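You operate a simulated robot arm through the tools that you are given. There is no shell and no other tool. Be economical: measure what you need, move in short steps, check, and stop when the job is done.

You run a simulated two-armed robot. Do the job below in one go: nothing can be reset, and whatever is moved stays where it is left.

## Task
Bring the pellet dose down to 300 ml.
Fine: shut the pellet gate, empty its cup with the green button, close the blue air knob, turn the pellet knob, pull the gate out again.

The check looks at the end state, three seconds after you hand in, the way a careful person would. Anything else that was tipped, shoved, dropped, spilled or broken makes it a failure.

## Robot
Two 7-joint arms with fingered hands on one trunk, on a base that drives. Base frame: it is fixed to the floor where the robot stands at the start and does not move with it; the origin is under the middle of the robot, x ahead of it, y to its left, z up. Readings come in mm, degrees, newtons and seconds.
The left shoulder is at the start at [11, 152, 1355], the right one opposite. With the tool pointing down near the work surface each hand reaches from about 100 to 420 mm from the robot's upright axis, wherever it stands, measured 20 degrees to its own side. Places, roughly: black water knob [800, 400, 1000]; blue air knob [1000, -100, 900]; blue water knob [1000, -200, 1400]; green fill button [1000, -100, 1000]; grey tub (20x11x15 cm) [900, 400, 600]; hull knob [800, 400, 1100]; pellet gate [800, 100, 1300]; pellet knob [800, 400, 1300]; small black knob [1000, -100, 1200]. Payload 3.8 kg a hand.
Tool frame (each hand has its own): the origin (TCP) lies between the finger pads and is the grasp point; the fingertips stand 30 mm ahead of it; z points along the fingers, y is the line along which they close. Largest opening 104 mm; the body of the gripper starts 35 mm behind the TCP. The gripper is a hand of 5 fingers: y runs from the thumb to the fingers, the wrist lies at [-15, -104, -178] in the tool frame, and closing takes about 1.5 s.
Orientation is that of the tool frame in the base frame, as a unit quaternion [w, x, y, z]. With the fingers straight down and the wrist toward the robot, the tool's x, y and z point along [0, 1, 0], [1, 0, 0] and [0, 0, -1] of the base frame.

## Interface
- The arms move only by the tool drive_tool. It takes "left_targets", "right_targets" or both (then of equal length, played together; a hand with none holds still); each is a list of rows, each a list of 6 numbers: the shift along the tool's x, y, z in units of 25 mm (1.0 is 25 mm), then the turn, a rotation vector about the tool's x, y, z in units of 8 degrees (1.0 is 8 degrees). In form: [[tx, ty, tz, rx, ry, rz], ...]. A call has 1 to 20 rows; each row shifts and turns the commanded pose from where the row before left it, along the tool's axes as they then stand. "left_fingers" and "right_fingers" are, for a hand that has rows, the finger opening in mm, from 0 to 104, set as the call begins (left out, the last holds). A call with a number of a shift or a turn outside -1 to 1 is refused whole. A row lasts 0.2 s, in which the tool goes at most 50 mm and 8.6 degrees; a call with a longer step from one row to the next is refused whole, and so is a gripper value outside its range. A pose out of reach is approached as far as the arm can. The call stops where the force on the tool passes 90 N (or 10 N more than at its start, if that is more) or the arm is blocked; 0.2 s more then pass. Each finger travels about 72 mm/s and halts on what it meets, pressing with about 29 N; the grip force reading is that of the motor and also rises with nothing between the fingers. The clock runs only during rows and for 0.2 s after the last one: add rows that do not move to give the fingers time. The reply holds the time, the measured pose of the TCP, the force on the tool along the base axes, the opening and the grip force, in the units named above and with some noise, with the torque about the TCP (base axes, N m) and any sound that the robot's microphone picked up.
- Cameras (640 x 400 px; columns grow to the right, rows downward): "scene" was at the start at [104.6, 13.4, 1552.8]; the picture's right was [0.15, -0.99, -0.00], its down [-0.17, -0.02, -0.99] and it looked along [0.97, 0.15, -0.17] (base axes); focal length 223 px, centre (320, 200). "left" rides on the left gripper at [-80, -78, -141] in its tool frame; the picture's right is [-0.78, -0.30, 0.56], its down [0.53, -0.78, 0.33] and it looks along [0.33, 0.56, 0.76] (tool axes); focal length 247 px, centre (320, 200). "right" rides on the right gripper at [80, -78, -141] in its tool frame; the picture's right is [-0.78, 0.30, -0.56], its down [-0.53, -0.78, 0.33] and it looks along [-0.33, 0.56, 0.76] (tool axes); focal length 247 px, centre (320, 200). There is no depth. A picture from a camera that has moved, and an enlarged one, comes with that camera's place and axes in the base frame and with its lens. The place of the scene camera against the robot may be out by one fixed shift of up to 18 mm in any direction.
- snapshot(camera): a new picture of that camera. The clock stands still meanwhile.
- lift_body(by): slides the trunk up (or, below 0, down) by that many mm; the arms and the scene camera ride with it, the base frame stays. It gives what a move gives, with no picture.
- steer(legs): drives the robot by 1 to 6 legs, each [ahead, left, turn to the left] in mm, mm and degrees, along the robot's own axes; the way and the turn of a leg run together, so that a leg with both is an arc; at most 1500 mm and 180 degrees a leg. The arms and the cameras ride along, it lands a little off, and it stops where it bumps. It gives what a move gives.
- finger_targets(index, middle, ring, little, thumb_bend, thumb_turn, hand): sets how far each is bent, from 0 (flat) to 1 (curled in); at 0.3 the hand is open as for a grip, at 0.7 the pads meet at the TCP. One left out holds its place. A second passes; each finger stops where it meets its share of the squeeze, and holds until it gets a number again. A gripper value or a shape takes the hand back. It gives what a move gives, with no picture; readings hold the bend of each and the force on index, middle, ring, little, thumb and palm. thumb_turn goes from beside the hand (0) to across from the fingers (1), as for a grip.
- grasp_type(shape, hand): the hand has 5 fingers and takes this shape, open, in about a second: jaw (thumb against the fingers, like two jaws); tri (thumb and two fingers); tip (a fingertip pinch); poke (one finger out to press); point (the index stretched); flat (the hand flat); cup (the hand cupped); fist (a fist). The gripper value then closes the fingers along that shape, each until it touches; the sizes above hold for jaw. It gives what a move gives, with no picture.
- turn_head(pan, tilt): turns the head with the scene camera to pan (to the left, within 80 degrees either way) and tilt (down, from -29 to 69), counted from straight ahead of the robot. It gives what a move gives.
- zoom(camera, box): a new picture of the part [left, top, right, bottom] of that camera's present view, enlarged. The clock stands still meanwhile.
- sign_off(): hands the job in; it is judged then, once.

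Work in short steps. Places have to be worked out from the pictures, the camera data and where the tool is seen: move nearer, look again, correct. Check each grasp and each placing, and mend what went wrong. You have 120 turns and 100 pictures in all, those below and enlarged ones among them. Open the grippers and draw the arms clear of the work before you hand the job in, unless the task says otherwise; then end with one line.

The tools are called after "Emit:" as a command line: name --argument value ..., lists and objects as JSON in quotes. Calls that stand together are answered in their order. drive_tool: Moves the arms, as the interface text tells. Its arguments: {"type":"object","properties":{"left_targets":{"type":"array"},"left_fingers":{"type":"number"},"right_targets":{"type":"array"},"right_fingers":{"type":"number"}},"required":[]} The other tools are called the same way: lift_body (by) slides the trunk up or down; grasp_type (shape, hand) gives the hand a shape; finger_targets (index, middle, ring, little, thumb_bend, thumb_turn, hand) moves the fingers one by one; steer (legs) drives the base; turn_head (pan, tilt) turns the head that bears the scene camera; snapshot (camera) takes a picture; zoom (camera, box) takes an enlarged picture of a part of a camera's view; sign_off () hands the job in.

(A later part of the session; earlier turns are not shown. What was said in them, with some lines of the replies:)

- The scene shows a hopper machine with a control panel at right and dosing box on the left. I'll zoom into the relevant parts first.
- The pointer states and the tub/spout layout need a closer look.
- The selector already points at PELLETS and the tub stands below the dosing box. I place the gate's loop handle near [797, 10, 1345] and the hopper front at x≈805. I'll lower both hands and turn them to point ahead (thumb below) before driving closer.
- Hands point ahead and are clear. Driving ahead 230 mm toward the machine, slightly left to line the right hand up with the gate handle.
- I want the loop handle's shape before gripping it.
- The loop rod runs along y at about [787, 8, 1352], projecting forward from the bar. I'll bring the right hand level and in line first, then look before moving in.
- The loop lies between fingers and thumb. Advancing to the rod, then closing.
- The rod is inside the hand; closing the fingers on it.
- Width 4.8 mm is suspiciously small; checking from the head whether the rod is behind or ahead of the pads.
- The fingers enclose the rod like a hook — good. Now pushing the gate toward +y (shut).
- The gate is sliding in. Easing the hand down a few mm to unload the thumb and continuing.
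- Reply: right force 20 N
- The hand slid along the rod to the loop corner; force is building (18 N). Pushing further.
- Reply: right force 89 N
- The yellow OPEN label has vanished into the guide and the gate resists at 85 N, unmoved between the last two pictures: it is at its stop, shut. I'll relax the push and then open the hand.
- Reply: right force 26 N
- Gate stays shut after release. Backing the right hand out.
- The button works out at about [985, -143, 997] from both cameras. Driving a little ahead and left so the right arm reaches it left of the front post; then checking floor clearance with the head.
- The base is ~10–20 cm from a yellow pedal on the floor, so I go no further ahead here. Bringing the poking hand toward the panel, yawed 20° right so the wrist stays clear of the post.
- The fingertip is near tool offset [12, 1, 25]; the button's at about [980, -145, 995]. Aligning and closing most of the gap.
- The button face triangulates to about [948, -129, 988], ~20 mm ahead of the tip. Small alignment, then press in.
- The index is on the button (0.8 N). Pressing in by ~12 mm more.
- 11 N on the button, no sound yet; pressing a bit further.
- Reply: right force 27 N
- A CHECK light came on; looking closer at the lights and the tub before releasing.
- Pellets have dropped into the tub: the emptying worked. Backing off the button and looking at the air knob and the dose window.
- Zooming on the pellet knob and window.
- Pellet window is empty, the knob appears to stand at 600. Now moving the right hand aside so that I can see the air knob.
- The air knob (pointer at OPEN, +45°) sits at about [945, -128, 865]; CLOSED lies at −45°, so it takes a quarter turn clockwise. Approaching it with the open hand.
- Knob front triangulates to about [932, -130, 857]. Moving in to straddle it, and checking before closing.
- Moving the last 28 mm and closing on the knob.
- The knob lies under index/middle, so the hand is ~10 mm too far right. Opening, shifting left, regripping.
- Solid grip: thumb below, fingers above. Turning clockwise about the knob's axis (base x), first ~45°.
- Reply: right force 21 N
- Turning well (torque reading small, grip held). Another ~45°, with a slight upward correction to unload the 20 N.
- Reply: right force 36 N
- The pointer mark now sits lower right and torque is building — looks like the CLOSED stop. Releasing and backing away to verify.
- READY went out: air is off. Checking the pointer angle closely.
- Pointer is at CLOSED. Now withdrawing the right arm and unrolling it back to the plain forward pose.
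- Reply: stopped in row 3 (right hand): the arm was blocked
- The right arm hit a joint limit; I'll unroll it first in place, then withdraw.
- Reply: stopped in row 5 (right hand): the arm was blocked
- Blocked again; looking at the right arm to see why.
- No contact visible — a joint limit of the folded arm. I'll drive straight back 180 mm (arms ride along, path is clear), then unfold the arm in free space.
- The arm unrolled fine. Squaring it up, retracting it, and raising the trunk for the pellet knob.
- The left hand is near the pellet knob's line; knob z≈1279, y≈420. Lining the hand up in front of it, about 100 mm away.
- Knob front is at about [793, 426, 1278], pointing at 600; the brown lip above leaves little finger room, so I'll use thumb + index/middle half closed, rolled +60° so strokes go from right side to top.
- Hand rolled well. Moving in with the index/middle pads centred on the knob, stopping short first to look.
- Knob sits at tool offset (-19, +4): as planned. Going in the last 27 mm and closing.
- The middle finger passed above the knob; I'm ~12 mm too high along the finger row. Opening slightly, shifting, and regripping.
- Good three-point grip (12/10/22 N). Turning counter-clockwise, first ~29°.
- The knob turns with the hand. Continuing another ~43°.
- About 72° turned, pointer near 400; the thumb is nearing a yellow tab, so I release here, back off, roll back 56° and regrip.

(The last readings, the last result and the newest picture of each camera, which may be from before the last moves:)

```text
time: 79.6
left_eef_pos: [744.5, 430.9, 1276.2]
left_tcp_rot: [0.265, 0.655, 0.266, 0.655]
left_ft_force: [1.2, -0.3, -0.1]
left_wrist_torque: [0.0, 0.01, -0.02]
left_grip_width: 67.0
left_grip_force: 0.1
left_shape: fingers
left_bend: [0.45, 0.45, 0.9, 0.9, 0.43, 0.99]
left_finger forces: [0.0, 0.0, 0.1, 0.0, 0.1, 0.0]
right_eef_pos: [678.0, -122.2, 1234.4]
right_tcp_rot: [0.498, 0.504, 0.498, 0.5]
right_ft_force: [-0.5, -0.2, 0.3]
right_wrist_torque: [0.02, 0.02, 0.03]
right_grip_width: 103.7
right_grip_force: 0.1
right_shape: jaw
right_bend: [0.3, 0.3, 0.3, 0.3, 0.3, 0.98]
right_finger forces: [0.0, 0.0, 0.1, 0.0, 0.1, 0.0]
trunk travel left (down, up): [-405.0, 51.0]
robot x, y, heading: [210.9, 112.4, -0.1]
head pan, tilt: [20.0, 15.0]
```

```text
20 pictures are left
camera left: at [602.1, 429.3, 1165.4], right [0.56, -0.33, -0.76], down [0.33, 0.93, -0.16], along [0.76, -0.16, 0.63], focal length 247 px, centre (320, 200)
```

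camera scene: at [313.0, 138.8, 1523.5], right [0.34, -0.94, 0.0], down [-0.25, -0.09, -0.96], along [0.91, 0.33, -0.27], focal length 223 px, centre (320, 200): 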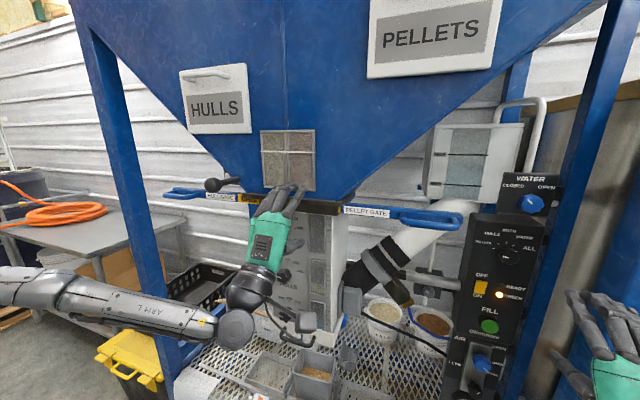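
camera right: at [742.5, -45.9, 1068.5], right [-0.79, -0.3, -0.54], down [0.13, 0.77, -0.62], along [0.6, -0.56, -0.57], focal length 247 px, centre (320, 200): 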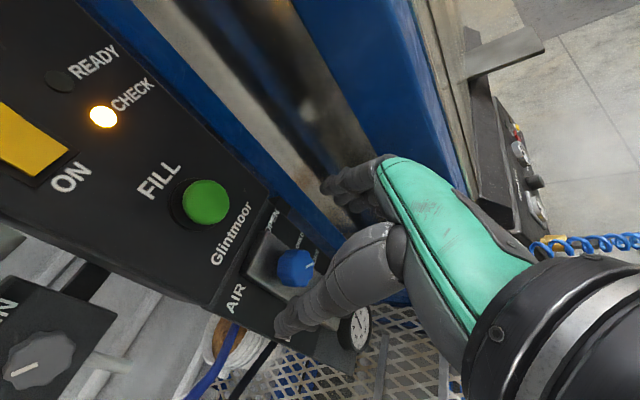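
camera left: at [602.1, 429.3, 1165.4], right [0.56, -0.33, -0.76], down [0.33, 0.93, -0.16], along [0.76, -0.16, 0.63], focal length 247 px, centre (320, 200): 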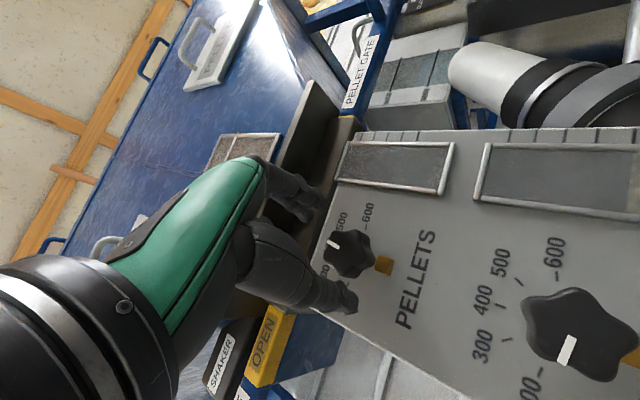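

Pointer is now ~10° right of 400. Regripping (roll +46°) for the remaining ~50°.

Emit:
drive_tool --left_targets '[[0, 0.13, 0.8, 0, 0, 0], [0, 0, 0.82, 0, 0, 0]]'

Emit:
finger_targets --hand "left" --index 0.75 --middle 0.75 --thumb_bend 0.75

```text
time: 80.2
left_eef_pos: [783.8, 430.8, 1280.1]
left_tcp_rot: [0.266, 0.655, 0.267, 0.655]
left_ft_force: [-0.9, 0.0, 0.2]
left_wrist_torque: [0.0, 0.0, -0.01]
left_grip_width: 67.0
left_grip_force: 0.5
left_shape: fingers
left_bend: [0.45, 0.45, 0.9, 0.9, 0.43, 0.99]
left_finger forces: [0.0, 0.2, 0.1, 0.0, 0.0, 0.0]
right_eef_pos: [680.4, -122.3, 1233.9]
right_tcp_rot: [0.497, 0.503, 0.499, 0.501]
right_ft_force: [1.1, 0.4, 1.0]
right_wrist_torque: [0.0, 0.02, -0.01]
right_grip_width: 103.6
right_grip_force: 0.0
right_shape: jaw
right_bend: [0.3, 0.3, 0.3, 0.3, 0.3, 0.98]
right_finger forces: [0.1, 0.0, 0.1, 0.1, 0.0, 0.0]
trunk travel left (down, up): [-405.0, 51.0]
robot x, y, heading: [212.0, 105.8, 0.1]
head pan, tilt: [20.0, 15.0]
```

```text
time: 81.2
left_eef_pos: [784.0, 432.2, 1279.1]
left_tcp_rot: [0.266, 0.655, 0.266, 0.655]
left_ft_force: [4.1, 3.5, 3.2]
left_wrist_torque: [-0.01, 0.06, 0.11]
left_grip_width: 33.1
left_grip_force: 21.1
left_shape: fingers
left_bend: [0.58, 0.65, 0.9, 0.9, 0.58, 1.0]
left_finger forces: [11.2, 10.1, 0.1, 0.1, 20.3, 0.0]
right_eef_pos: [679.1, -120.6, 1234.3]
right_tcp_rot: [0.498, 0.503, 0.499, 0.5]
right_ft_force: [0.4, 0.1, -0.3]
right_wrist_torque: [0.03, -0.01, 0.0]
right_grip_width: 103.6
right_grip_force: 0.0
right_shape: jaw
right_bend: [0.3, 0.3, 0.3, 0.3, 0.3, 0.98]
right_finger forces: [0.0, 0.0, 0.1, 0.1, 0.0, 0.1]
trunk travel left (down, up): [-405.0, 51.0]
robot x, y, heading: [211.9, 109.7, 0.1]
head pan, tilt: [20.0, 15.0]
```

Same firm grip as before. Turning another ~47° counter-clockwise.

Emit:
drive_tool --left_targets '[[0, -0.035, 0, 0, 0, -0.9], [0, -0.035, 0, 0, 0, -0.9], [0, -0.035, 0, 0, 0, -0.9], [0, -0.035, 0, 0, 0, -0.9], [0, -0.035, 0, 0, 0, -0.9], [0, -0.035, 0, 0, 0, -0.9], [0, -0.02, 0, 0, 0, -0.5]]'

Emit:
finger_targets --hand "left" --index 0.45 --middle 0.45 --thumb_bend 0.43

Emit:
drive_tool --left_targets '[[0, 0, -0.9, 0, 0, 0], [0, 0, -0.9, 0, 0, 0], [0, -0.5, -0.9, 0, 0, 0], [0, -0.9, -0.5, 0, 0, 0], [0, -0.9, 0, 0, 0, 0], [0, -0.9, 0, 0, 0, 0]]'

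Emit:
zoom --camera "scene" --box '[240, 180, 320, 240]'

```text
time: 82.8
left_eef_pos: [784.1, 435.3, 1274.9]
left_tcp_rot: [0.507, 0.491, 0.508, 0.494]
left_ft_force: [-1.3, 9.0, 2.5]
left_wrist_torque: [0.02, 0.04, 0.1]
left_grip_width: 33.0
left_grip_force: 20.7
left_shape: fingers
left_bend: [0.58, 0.64, 0.9, 0.9, 0.6, 1.0]
left_finger forces: [11.2, 10.4, 0.0, 0.0, 19.0, 0.1]
right_eef_pos: [677.4, -119.6, 1235.6]
right_tcp_rot: [0.498, 0.503, 0.499, 0.5]
right_ft_force: [0.2, -0.4, 0.4]
right_wrist_torque: [-0.02, -0.01, -0.01]
right_grip_width: 103.8
right_grip_force: 0.2
right_shape: jaw
right_bend: [0.3, 0.3, 0.3, 0.3, 0.3, 0.98]
right_finger forces: [0.0, 0.0, 0.0, 0.0, 0.0, 0.1]
trunk travel left (down, up): [-405.0, 51.0]
robot x, y, heading: [213.8, 107.2, 0.1]
head pan, tilt: [20.0, 15.0]
```

```text
time: 83.8
left_eef_pos: [784.5, 430.2, 1276.4]
left_tcp_rot: [0.506, 0.492, 0.507, 0.494]
left_ft_force: [-6.3, -1.9, -0.2]
left_wrist_torque: [0.09, -0.13, -0.01]
left_grip_width: 66.8
left_grip_force: 2.3
left_shape: fingers
left_bend: [0.45, 0.46, 0.9, 0.9, 0.43, 0.99]
left_finger forces: [0.1, 5.1, 0.0, 0.1, 0.0, 0.1]
right_eef_pos: [677.7, -121.6, 1235.1]
right_tcp_rot: [0.498, 0.504, 0.498, 0.5]
right_ft_force: [0.0, -0.2, -0.1]
right_wrist_torque: [0.0, 0.01, -0.01]
right_grip_width: 104.1
right_grip_force: 0.2
right_shape: jaw
right_bend: [0.3, 0.3, 0.3, 0.3, 0.3, 0.98]
right_finger forces: [0.0, 0.0, 0.0, 0.1, 0.0, 0.0]
trunk travel left (down, up): [-405.0, 51.0]
robot x, y, heading: [211.2, 108.9, 0.2]
head pan, tilt: [20.0, 15.0]
```

```text
time: 85.2
left_eef_pos: [705.6, 429.5, 1197.0]
left_tcp_rot: [0.505, 0.493, 0.507, 0.495]
left_ft_force: [0.2, 0.5, 0.4]
left_wrist_torque: [0.01, 0.0, -0.01]
left_grip_width: 67.3
left_grip_force: 0.1
left_shape: fingers
left_bend: [0.45, 0.45, 0.9, 0.9, 0.43, 0.99]
left_finger forces: [0.0, 0.0, 0.1, 0.0, 0.0, 0.0]
right_eef_pos: [681.3, -122.6, 1233.9]
right_tcp_rot: [0.497, 0.504, 0.499, 0.5]
right_ft_force: [-0.4, -0.1, 0.3]
right_wrist_torque: [-0.04, 0.02, 0.02]
right_grip_width: 103.9
right_grip_force: 0.0
right_shape: jaw
right_bend: [0.3, 0.3, 0.3, 0.3, 0.3, 0.98]
right_finger forces: [0.1, 0.0, 0.1, 0.0, 0.0, 0.1]
trunk travel left (down, up): [-405.0, 51.0]
robot x, y, heading: [213.4, 106.3, 0.3]
head pan, tilt: [20.0, 15.0]
```

```text
6.67 times, centred on (280, 210) of scene
camera zoom: at [315.9, 137.2, 1523.4], right [0.34, -0.94, 0.0], down [-0.25, -0.09, -0.96], along [0.9, 0.33, -0.27], focal length 1489 px, centre (587, 133)
```

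zoom: 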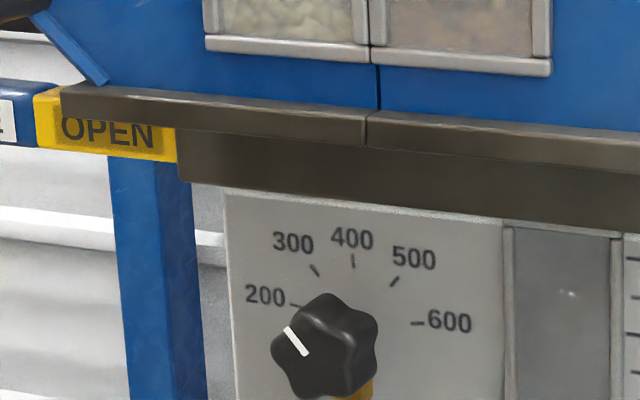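

Pointer now appears parallel to the 300 tick. A tighter zoom to measure it precisely.

Emit:
zoom --camera "scene" --box '[268, 210, 300, 242]'

```text
12.50 times, centred on (284, 226) of scene
camera zoom: at [315.9, 137.2, 1523.4], right [0.34, -0.94, 0.0], down [-0.25, -0.09, -0.96], along [0.9, 0.33, -0.27], focal length 2791 px, centre (770, -125)
```

zoom: 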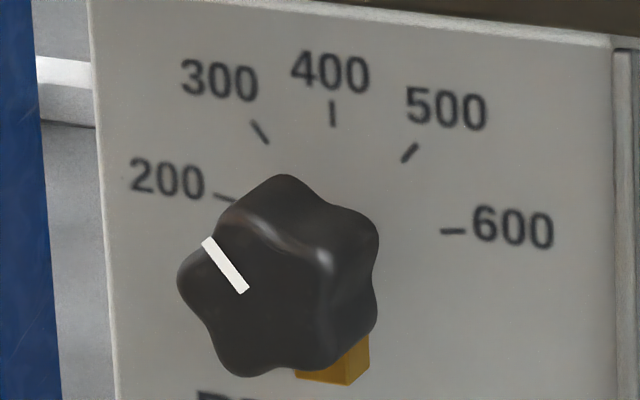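

Pointer reads −40° against the 300 tick's −38/−39°: set to 300. Now bringing the right hand in front of the gate loop, which now spans about y 30–140.

Emit:
drive_tool --right_targets '[[0.9, 0.6, 0, 0, 0, 0], [0.9, 0.6, 0, 0, 0, 0], [0.9, 0.6, 0, 0, 0, 0], [0.9, 0.6, 0, 0, 0, 0], [0.9, 0.6, 0, 0, 0, 0], [0.9, 0.6, 0, 0, 0, 0], [0.9, 0.6, 0, 0, 0, 0], [0.9, 0.4, 0, 0, 0, 0], [0.9, 0, 0, 0, 0, 0], [0, 0, 0, 0, 0, 0]]'

Emit:
snapshot --camera "right"

```text
time: 87.4
left_eef_pos: [704.7, 430.0, 1197.1]
left_tcp_rot: [0.506, 0.493, 0.507, 0.495]
left_ft_force: [-0.3, 0.3, 0.9]
left_wrist_torque: [-0.01, -0.01, 0.01]
left_grip_width: 67.1
left_grip_force: 0.1
left_shape: fingers
left_bend: [0.45, 0.45, 0.9, 0.9, 0.43, 0.99]
left_finger forces: [0.0, 0.0, 0.0, 0.0, 0.1, 0.1]
right_eef_pos: [679.7, 79.3, 1348.8]
right_tcp_rot: [0.497, 0.503, 0.499, 0.5]
right_ft_force: [0.6, -0.2, -0.2]
right_wrist_torque: [0.0, 0.02, -0.02]
right_grip_width: 103.6
right_grip_force: 0.1
right_shape: jaw
right_bend: [0.3, 0.3, 0.3, 0.3, 0.3, 0.98]
right_finger forces: [0.1, 0.1, 0.0, 0.1, 0.0, 0.1]
trunk travel left (down, up): [-405.0, 51.0]
robot x, y, heading: [204.8, 110.6, -0.0]
head pan, tilt: [20.0, 15.0]
```

```text
17 pictures are left
camera right: at [537.8, 159.6, 1272.9], right [-0.56, -0.78, 0.29], down [0.33, -0.53, -0.78], along [0.76, -0.34, 0.55], focal length 247 px, centre (320, 200)
```

right: 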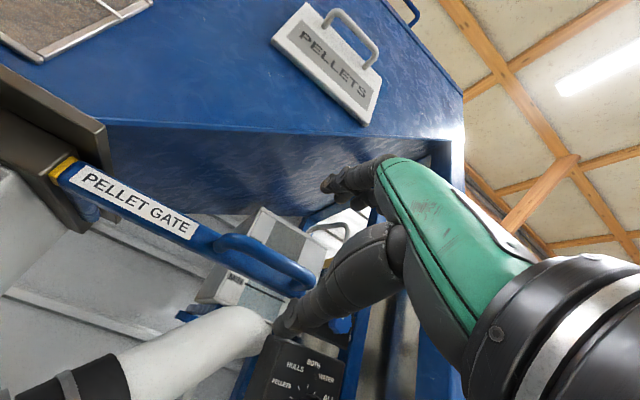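

Loop spans y 17–126 at z≈1350. Moving in and closing around it.

Emit:
drive_tool --right_targets '[[-0.2, 0, 0.8, 0, 0, 0], [0, 0, 0.9, 0, 0, 0], [0, 0, 0.9, 0, 0, 0], [0, 0, 0.9, 0, 0, 0], [0, 0, 0.8, 0, 0, 0]]'

Emit:
drive_tool --right_targets '[[0, 0, 0, 0, 0, 0], [0, 0, 0, 0, 0, 0], [0, 0, 0, 0, 0, 0], [0, 0, 0, 0, 0, 0], [0, 0, 0, 0, 0, 0], [0, 0, 0, 0, 0, 0], [0, 0, 0, 0, 0, 0], [0, 0, 0, 0, 0, 0]]' --right_fingers 0

Emit:
snapshot --camera "right"

```text
time: 88.6
left_eef_pos: [706.8, 429.7, 1196.4]
left_tcp_rot: [0.506, 0.494, 0.506, 0.494]
left_ft_force: [0.1, 0.4, 0.2]
left_wrist_torque: [-0.01, 0.0, -0.01]
left_grip_width: 67.0
left_grip_force: 0.0
left_shape: fingers
left_bend: [0.45, 0.45, 0.9, 0.9, 0.43, 0.99]
left_finger forces: [0.1, 0.0, 0.0, 0.0, 0.1, 0.0]
right_eef_pos: [789.0, 73.3, 1348.9]
right_tcp_rot: [0.497, 0.504, 0.499, 0.5]
right_ft_force: [0.2, 0.7, 1.5]
right_wrist_torque: [0.0, -0.01, 0.0]
right_grip_width: 103.8
right_grip_force: 0.1
right_shape: jaw
right_bend: [0.3, 0.3, 0.3, 0.3, 0.3, 0.98]
right_finger forces: [0.0, 0.0, 0.1, 0.1, 0.0, 0.0]
trunk travel left (down, up): [-405.0, 51.0]
robot x, y, heading: [211.4, 109.1, 0.1]
head pan, tilt: [20.0, 15.0]
```

```text
time: 90.4
left_eef_pos: [703.9, 430.5, 1197.6]
left_tcp_rot: [0.506, 0.493, 0.506, 0.495]
left_ft_force: [-0.8, 0.4, -0.4]
left_wrist_torque: [0.0, 0.05, 0.0]
left_grip_width: 67.1
left_grip_force: 0.0
left_shape: fingers
left_bend: [0.45, 0.45, 0.9, 0.9, 0.43, 0.99]
left_finger forces: [0.0, 0.1, 0.0, 0.0, 0.1, 0.1]
right_eef_pos: [787.5, 75.0, 1349.3]
right_tcp_rot: [0.498, 0.504, 0.499, 0.5]
right_ft_force: [-3.9, 1.6, -4.0]
right_wrist_torque: [-0.08, -0.17, -0.03]
right_grip_width: 9.7
right_grip_force: 28.9
right_shape: jaw
right_bend: [0.72, 0.73, 0.7, 0.68, 0.8, 1.0]
right_finger forces: [0.1, 0.1, 0.0, 1.4, 6.1, 0.0]
trunk travel left (down, up): [-405.0, 51.0]
robot x, y, heading: [211.1, 107.5, 0.2]
head pan, tilt: [20.0, 15.0]
```

```text
16 pictures are left
camera right: at [645.1, 155.6, 1273.0], right [-0.56, -0.78, 0.29], down [0.33, -0.53, -0.78], along [0.76, -0.34, 0.55], focal length 247 px, centre (320, 200)
```

right: 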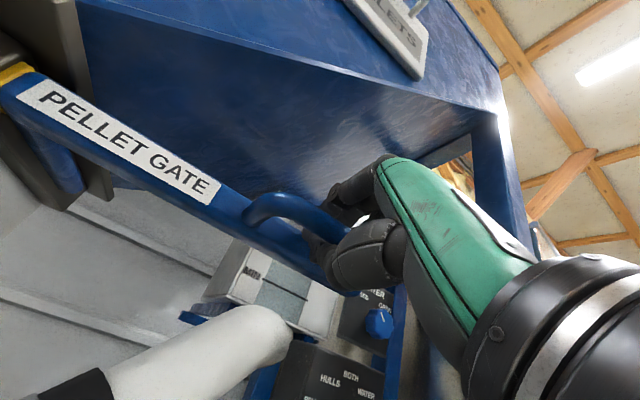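

The hand hooks the loop as before. Pulling the gate out toward −y.

Emit:
drive_tool --right_targets '[[-0.5, 0, 0, 0, 0, 0], [-0.5, 0, 0, 0, 0, 0], [-0.5, 0, 0, 0, 0, 0], [-0.5, 0, 0, 0, 0, 0], [-0.5, 0, 0, 0, 0, 0], [-0.4, 0, 0, 0, 0, 0], [0, 0, 0, 0, 0, 0]]'

Emit:
zoom --camera "scene" --box '[300, 180, 480, 290]'

```text
time: 92.0
left_eef_pos: [706.6, 431.0, 1195.8]
left_tcp_rot: [0.506, 0.493, 0.507, 0.494]
left_ft_force: [0.7, 0.2, 0.5]
left_wrist_torque: [-0.04, 0.0, 0.02]
left_grip_width: 67.0
left_grip_force: 0.1
left_shape: fingers
left_bend: [0.45, 0.45, 0.9, 0.9, 0.43, 0.99]
left_finger forces: [0.0, 0.1, 0.0, 0.0, 0.0, 0.1]
right_eef_pos: [786.1, 3.8, 1348.0]
right_tcp_rot: [0.498, 0.503, 0.5, 0.5]
right_ft_force: [3.5, 5.8, -2.7]
right_wrist_torque: [-0.08, -0.1, -0.01]
right_grip_width: 9.4
right_grip_force: 29.4
right_shape: jaw
right_bend: [0.72, 0.73, 0.7, 0.68, 0.8, 1.0]
right_finger forces: [0.1, 0.0, 0.1, 2.8, 6.1, 0.0]
trunk travel left (down, up): [-405.0, 51.0]
robot x, y, heading: [212.1, 107.1, 0.3]
head pan, tilt: [20.0, 15.0]
```

```text
3.56 times, centred on (390, 235) of scene
camera zoom: at [315.7, 140.8, 1523.4], right [0.34, -0.94, 0.0], down [-0.25, -0.09, -0.96], along [0.9, 0.33, -0.27], focal length 794 px, centre (71, 76)
```

zoom: 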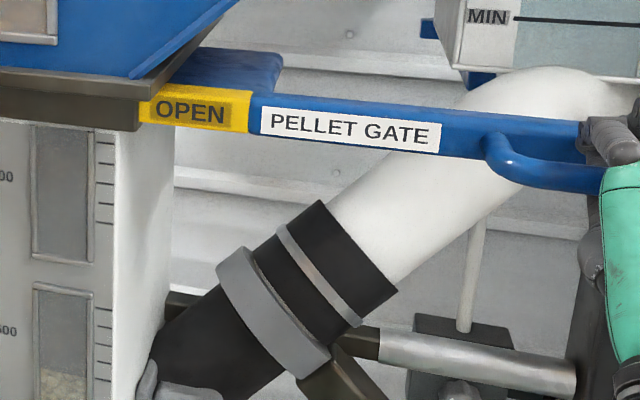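

OPEN is showing again. Pulling on gently to be sure it's at its outer stop.

Emit:
drive_tool --right_targets '[[-0.3, 0, 0, 0, 0, 0], [-0.3, 0, 0, 0, 0, 0], [-0.3, 0, 0, 0, 0, 0], [-0.3, 0, 0, 0, 0, 0], [0, 0, 0, 0, 0, 0]]'

Emit:
zoom --camera "scene" --box '[300, 180, 480, 290]'

```text
time: 93.2
left_eef_pos: [706.0, 435.1, 1195.8]
left_tcp_rot: [0.507, 0.491, 0.508, 0.493]
left_ft_force: [-0.1, 0.4, -0.3]
left_wrist_torque: [-0.02, 0.02, 0.0]
left_grip_width: 66.9
left_grip_force: 0.0
left_shape: fingers
left_bend: [0.45, 0.45, 0.9, 0.9, 0.43, 0.99]
left_finger forces: [0.0, 0.1, 0.1, 0.0, 0.0, 0.0]
right_eef_pos: [787.7, -20.9, 1348.7]
right_tcp_rot: [0.499, 0.503, 0.499, 0.499]
right_ft_force: [2.4, 13.9, 0.7]
right_wrist_torque: [-0.16, -0.2, 0.27]
right_grip_width: 9.5
right_grip_force: 28.9
right_shape: jaw
right_bend: [0.72, 0.73, 0.65, 0.7, 0.8, 1.0]
right_finger forces: [0.0, 14.0, 3.2, 0.1, 6.2, 0.1]
trunk travel left (down, up): [-405.0, 51.0]
robot x, y, heading: [211.8, 107.8, -0.1]
head pan, tilt: [20.0, 15.0]
```

```text
3.56 times, centred on (390, 235) of scene
camera zoom: at [314.4, 144.8, 1523.3], right [0.34, -0.94, 0.0], down [-0.25, -0.09, -0.96], along [0.9, 0.33, -0.27], focal length 794 px, centre (71, 76)
```

zoom: 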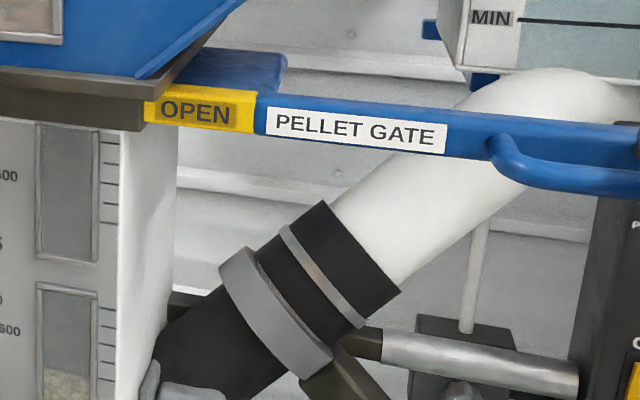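

The gate didn't move further (hand slid on the loop). One firmer pull against the loop's end to confirm the stop.

Emit:
drive_tool --right_targets '[[-0.3, 0, 0, 0, 0, 0], [-0.3, 0, 0, 0, 0, 0], [-0.3, 0, 0, 0, 0, 0], [0, 0, 0, 0, 0, 0]]'

Emit:
zoom --camera "scene" --box '[300, 180, 480, 290]'

```text
time: 94.2
left_eef_pos: [704.9, 437.7, 1193.8]
left_tcp_rot: [0.507, 0.491, 0.508, 0.493]
left_ft_force: [0.2, -0.6, -0.6]
left_wrist_torque: [0.0, 0.0, 0.05]
left_grip_width: 67.0
left_grip_force: 0.0
left_shape: fingers
left_bend: [0.45, 0.45, 0.9, 0.9, 0.43, 0.99]
left_finger forces: [0.0, 0.0, 0.1, 0.1, 0.0, 0.0]
right_eef_pos: [787.3, -38.0, 1348.1]
right_tcp_rot: [0.497, 0.498, 0.505, 0.5]
right_ft_force: [-1.1, 29.8, -5.3]
right_wrist_torque: [-0.04, -0.24, 0.13]
right_grip_width: 10.7
right_grip_force: 29.2
right_shape: jaw
right_bend: [0.72, 0.63, 0.71, 0.7, 0.8, 0.99]
right_finger forces: [0.0, 5.5, 0.0, 0.0, 18.6, 0.0]
trunk travel left (down, up): [-405.0, 51.0]
robot x, y, heading: [209.9, 108.3, -0.0]
head pan, tilt: [20.0, 15.0]
```

```text
3.56 times, centred on (390, 235) of scene
camera zoom: at [314.4, 148.5, 1523.2], right [0.34, -0.94, 0.0], down [-0.25, -0.1, -0.96], along [0.9, 0.33, -0.27], focal length 794 px, centre (71, 76)
```

zoom: 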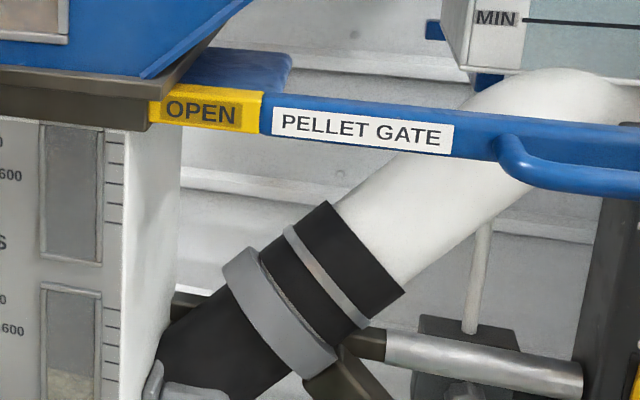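

Gate is at its outer stop. Relaxing, opening the hand and backing out.

Emit:
drive_tool --right_targets '[[0.5, 0, 0, 0, 0, 0], [0.5, 0, 0, 0, 0, 0], [0, 0, 0, 0, 0, 0]]'

Emit:
drive_tool --right_targets '[[0, 0, 0, 0, 0, 0], [0, 0, 0, 0, 0, 0], [0, 0, 0, 0, 0, 0], [0, 0, 0, 0, 0, 0], [0, 0, 0, 0, 0, 0], [0, 0, 0, 0, 0, 0], [0, 0, 0, 0, 0, 0], [0, 0, 0, 0, 0, 0]]' --right_fingers 104

Emit:
drive_tool --right_targets '[[0, 0, -0.7, 0, 0, 0], [0, 0, -0.9, 0, 0, 0], [0, 0, -0.9, 0, 0, 0], [0, 0, -0.9, 0, 0, 0], [0, 0, -0.9, 0, 0, 0], [0, 0, -0.9, 0, 0, 0]]'

Emit:
snapshot --camera "scene"

Emit:
zoom --camera "scene" --box '[240, 180, 390, 290]'

```text
time: 95.0
left_eef_pos: [704.0, 428.6, 1197.4]
left_tcp_rot: [0.506, 0.493, 0.506, 0.495]
left_ft_force: [-0.4, -0.3, -0.5]
left_wrist_torque: [-0.02, 0.01, 0.03]
left_grip_width: 67.1
left_grip_force: 0.1
left_shape: fingers
left_bend: [0.45, 0.45, 0.9, 0.9, 0.43, 0.99]
left_finger forces: [0.0, 0.0, 0.0, 0.0, 0.1, 0.0]
right_eef_pos: [787.7, -28.6, 1350.1]
right_tcp_rot: [0.498, 0.505, 0.497, 0.499]
right_ft_force: [-6.5, -2.8, -10.6]
right_wrist_torque: [0.03, -0.27, -0.05]
right_grip_width: 11.3
right_grip_force: 29.6
right_shape: jaw
right_bend: [0.72, 0.64, 0.71, 0.7, 0.81, 1.0]
right_finger forces: [0.1, 5.4, 0.0, 0.1, 13.0, 0.0]
trunk travel left (down, up): [-405.0, 51.0]
robot x, y, heading: [210.6, 106.1, 0.2]
head pan, tilt: [20.0, 15.0]
```

```text
time: 96.8
left_eef_pos: [703.9, 430.4, 1196.1]
left_tcp_rot: [0.506, 0.494, 0.506, 0.495]
left_ft_force: [-0.3, -0.4, -0.8]
left_wrist_torque: [0.02, 0.01, 0.01]
left_grip_width: 67.3
left_grip_force: 0.0
left_shape: fingers
left_bend: [0.45, 0.45, 0.9, 0.9, 0.43, 0.99]
left_finger forces: [0.0, 0.0, 0.0, 0.1, 0.1, 0.0]
right_eef_pos: [788.0, -26.1, 1350.1]
right_tcp_rot: [0.498, 0.504, 0.499, 0.5]
right_ft_force: [0.1, 0.2, 0.7]
right_wrist_torque: [-0.02, 0.0, -0.02]
right_grip_width: 103.8
right_grip_force: 0.1
right_shape: jaw
right_bend: [0.3, 0.3, 0.3, 0.3, 0.3, 0.98]
right_finger forces: [0.0, 0.0, 0.1, 0.0, 0.0, 0.0]
trunk travel left (down, up): [-405.0, 51.0]
robot x, y, heading: [209.1, 105.1, 0.0]
head pan, tilt: [20.0, 15.0]
```

```text
time: 98.2
left_eef_pos: [705.0, 430.3, 1196.9]
left_tcp_rot: [0.506, 0.492, 0.507, 0.495]
left_ft_force: [0.1, -0.1, -0.4]
left_wrist_torque: [-0.03, 0.0, 0.01]
left_grip_width: 67.3
left_grip_force: 0.2
left_shape: fingers
left_bend: [0.45, 0.45, 0.9, 0.9, 0.43, 0.99]
left_finger forces: [0.1, 0.0, 0.0, 0.0, 0.1, 0.0]
right_eef_pos: [654.1, -25.2, 1350.2]
right_tcp_rot: [0.498, 0.503, 0.498, 0.5]
right_ft_force: [0.8, -0.3, -0.8]
right_wrist_torque: [0.04, -0.03, 0.01]
right_grip_width: 103.5
right_grip_force: 0.0
right_shape: jaw
right_bend: [0.3, 0.3, 0.3, 0.3, 0.3, 0.98]
right_finger forces: [0.0, 0.0, 0.0, 0.1, 0.0, 0.0]
trunk travel left (down, up): [-405.0, 51.0]
robot x, y, heading: [211.5, 108.2, 0.1]
head pan, tilt: [20.0, 15.0]
```

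```text
12 pictures are left
camera scene: at [312.9, 139.2, 1523.6], right [0.34, -0.94, 0.0], down [-0.25, -0.09, -0.96], along [0.91, 0.33, -0.27], focal length 223 px, centre (320, 200)
```

scene: 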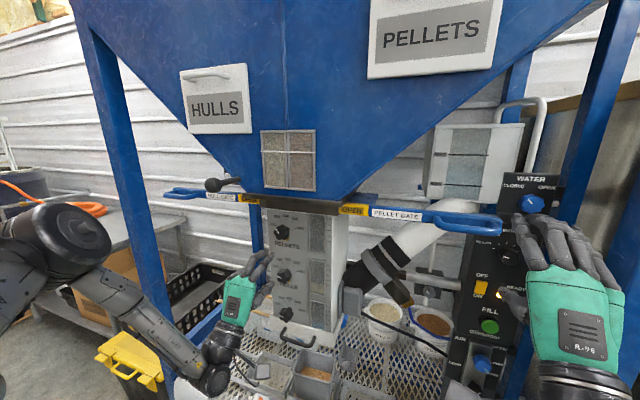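

```text
3.64 times, centred on (315, 235) of scene
camera zoom: at [312.9, 139.2, 1523.6], right [0.34, -0.94, 0.0], down [-0.25, -0.09, -0.96], along [0.91, 0.33, -0.27], focal length 812 px, centre (338, 73)
```

zoom: 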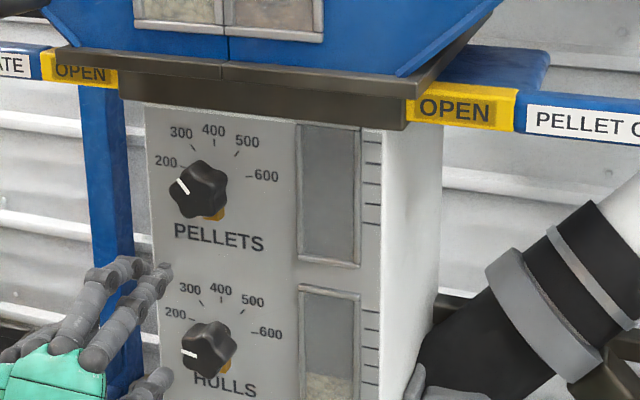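

Everything reads as intended: gate OPEN, pellet pointer at 300. Opening the left hand, drawing both arms back, and driving back clear of the machine.

Emit:
drive_tool --left_targets '[[0, 0, -0.9, 0, 0, 0], [0, 0, -0.9, 0, 0, 0], [0, 0, -0.9, 0, 0, 0], [0, 0, 0, 0, 0, 0], [0, 0, 0, 0, 0, 0], [0, 0, 0, 0, 0, 0]]' --left_fingers 104

Emit:
steer --legs '[[-180, 0, 0]]'

Emit:
grasp_type --shape "jaw" --hand "left"

Emit:
turn_head --pan 8 --tilt 22

Emit:
snapshot --camera "scene"

```text
time: 99.6
left_eef_pos: [637.5, 427.4, 1194.4]
left_tcp_rot: [0.506, 0.493, 0.506, 0.494]
left_ft_force: [0.9, 0.4, 0.2]
left_wrist_torque: [0.01, -0.01, -0.01]
left_grip_width: 103.3
left_grip_force: 0.1
left_shape: jaw
left_bend: [0.3, 0.3, 0.3, 0.3, 0.3, 0.98]
left_finger forces: [0.0, 0.1, 0.0, 0.1, 0.0, 0.0]
right_eef_pos: [656.4, -26.1, 1349.0]
right_tcp_rot: [0.497, 0.503, 0.499, 0.501]
right_ft_force: [0.0, 0.2, 0.3]
right_wrist_torque: [0.02, -0.01, 0.0]
right_grip_width: 103.9
right_grip_force: 0.0
right_shape: jaw
right_bend: [0.3, 0.3, 0.3, 0.3, 0.3, 0.98]
right_finger forces: [0.0, 0.0, 0.1, 0.0, 0.0, 0.0]
trunk travel left (down, up): [-405.0, 51.0]
robot x, y, heading: [210.3, 104.5, 0.1]
head pan, tilt: [20.0, 15.0]
```

```text
time: 101.1
left_eef_pos: [468.8, 425.4, 1193.1]
left_tcp_rot: [0.506, 0.494, 0.507, 0.493]
left_ft_force: [0.3, -0.2, -0.5]
left_wrist_torque: [0.0, 0.01, -0.02]
left_grip_width: 103.6
left_grip_force: 0.0
left_shape: jaw
left_bend: [0.3, 0.3, 0.3, 0.3, 0.3, 0.98]
left_finger forces: [0.0, 0.1, 0.1, 0.1, 0.0, 0.0]
right_eef_pos: [485.5, -27.8, 1346.7]
right_tcp_rot: [0.498, 0.506, 0.498, 0.498]
right_ft_force: [0.7, -0.1, 0.8]
right_wrist_torque: [0.01, -0.01, 0.02]
right_grip_width: 103.5
right_grip_force: 0.1
right_shape: jaw
right_bend: [0.3, 0.3, 0.3, 0.3, 0.3, 0.98]
right_finger forces: [0.0, 0.1, 0.0, 0.0, 0.0, 0.0]
trunk travel left (down, up): [-405.0, 51.0]
robot x, y, heading: [35.5, 106.0, -0.4]
head pan, tilt: [20.0, 15.0]
```

```text
time: 102.0
left_eef_pos: [465.9, 424.7, 1194.7]
left_tcp_rot: [0.508, 0.494, 0.505, 0.492]
left_ft_force: [-1.0, 0.7, 0.7]
left_wrist_torque: [-0.01, 0.01, -0.04]
left_grip_width: 103.6
left_grip_force: 0.0
left_shape: jaw
left_bend: [0.3, 0.3, 0.3, 0.3, 0.3, 0.98]
left_finger forces: [0.1, 0.0, 0.0, 0.0, 0.1, 0.1]
right_eef_pos: [482.2, -26.5, 1348.9]
right_tcp_rot: [0.5, 0.505, 0.496, 0.498]
right_ft_force: [0.3, -1.0, 0.7]
right_wrist_torque: [0.01, -0.01, 0.0]
right_grip_width: 103.7
right_grip_force: 0.0
right_shape: jaw
right_bend: [0.3, 0.3, 0.3, 0.3, 0.3, 0.98]
right_finger forces: [0.0, 0.0, 0.0, 0.1, 0.0, 0.1]
trunk travel left (down, up): [-405.0, 51.0]
robot x, y, heading: [35.8, 106.4, -0.2]
head pan, tilt: [20.0, 15.0]
```

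```text
time: 102.7
left_eef_pos: [465.9, 426.2, 1194.3]
left_tcp_rot: [0.508, 0.494, 0.505, 0.492]
left_ft_force: [-0.4, 0.2, -0.4]
left_wrist_torque: [0.01, -0.03, 0.02]
left_grip_width: 103.8
left_grip_force: 0.1
left_shape: jaw
left_bend: [0.3, 0.3, 0.3, 0.3, 0.3, 0.98]
left_finger forces: [0.0, 0.1, 0.0, 0.1, 0.0, 0.0]
right_eef_pos: [482.5, -28.5, 1348.2]
right_tcp_rot: [0.498, 0.505, 0.498, 0.499]
right_ft_force: [0.3, -0.6, 0.8]
right_wrist_torque: [0.01, -0.01, 0.05]
right_grip_width: 103.6
right_grip_force: 0.0
right_shape: jaw
right_bend: [0.3, 0.3, 0.3, 0.3, 0.3, 0.98]
right_finger forces: [0.0, 0.0, 0.0, 0.0, 0.1, 0.0]
trunk travel left (down, up): [-405.0, 51.0]
robot x, y, heading: [37.7, 102.9, -0.4]
head pan, tilt: [8.0, 22.0]
```

```text
10 pictures are left
camera scene: at [144.8, 119.7, 1512.1], right [0.14, -0.99, 0.0], down [-0.38, -0.05, -0.92], along [0.92, 0.13, -0.38], focal length 223 px, centre (320, 200)
```

scene: 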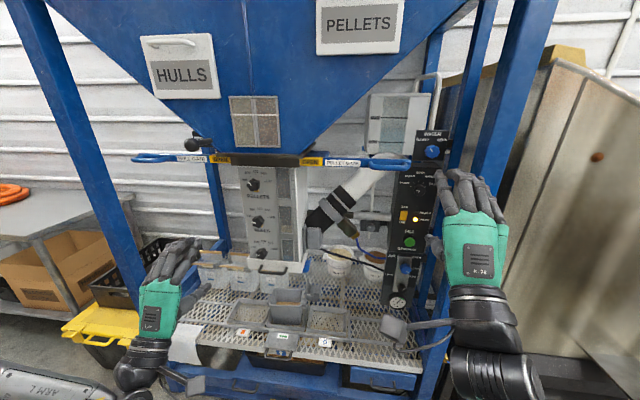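

Final check of the dose column, the panel and the tub.

Emit:
zoom --camera "scene" --box '[200, 150, 340, 250]'

Emit:
zoom --camera "scene" --box '[350, 120, 470, 320]'

Emit:
zoom --camera "scene" --box '[190, 240, 390, 370]'

```text
4.00 times, centred on (270, 200) of scene
camera zoom: at [144.8, 119.7, 1512.1], right [0.14, -0.99, 0.0], down [-0.38, -0.05, -0.92], along [0.92, 0.13, -0.38], focal length 893 px, centre (520, 200)
```

zoom: 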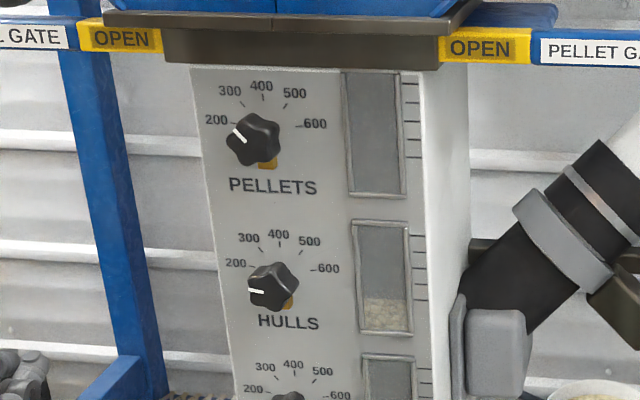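

```text
2.00 times, centred on (410, 220) of scene
camera zoom: at [144.8, 119.7, 1512.1], right [0.14, -0.99, 0.0], down [-0.38, -0.05, -0.92], along [0.92, 0.13, -0.38], focal length 447 px, centre (140, 160)
```

zoom: 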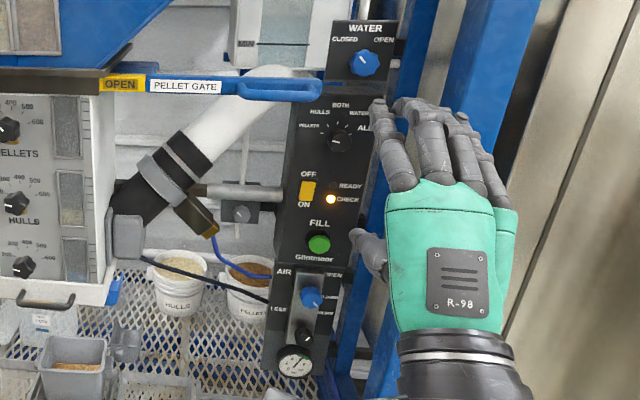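

```text
3.08 times, centred on (290, 305) of scene
camera zoom: at [144.8, 119.7, 1512.1], right [0.14, -0.99, 0.0], down [-0.38, -0.05, -0.92], along [0.92, 0.13, -0.38], focal length 687 px, centre (412, -123)
```

zoom: 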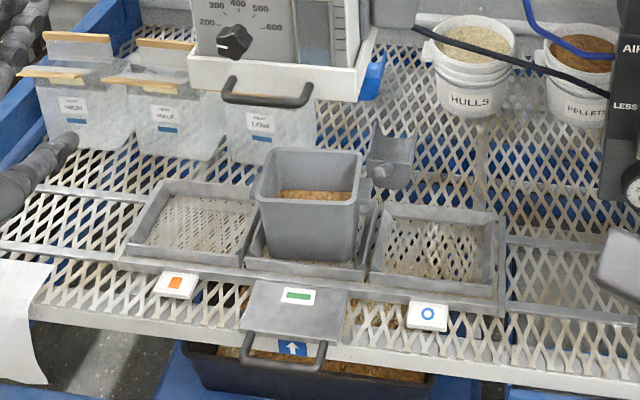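

The final pictures show the gate at OPEN, the pellet pointer on 300, the air knob at CLOSED and the selector still on PELLETS. The emptied dose is in the tub, and both hands are open and clear of the machine. Handing in.

Emit:
sign_off

```text
The job is handed in.
```

The pellet dose is now set to 300 ml: I shut the gate, emptied the cup into the tub, closed the air, turned the knob from 600 to 300 and pulled the gate out again. When I handed in, the CHECK light was on and the pellet window still looked empty, with the air left closed as you listed.
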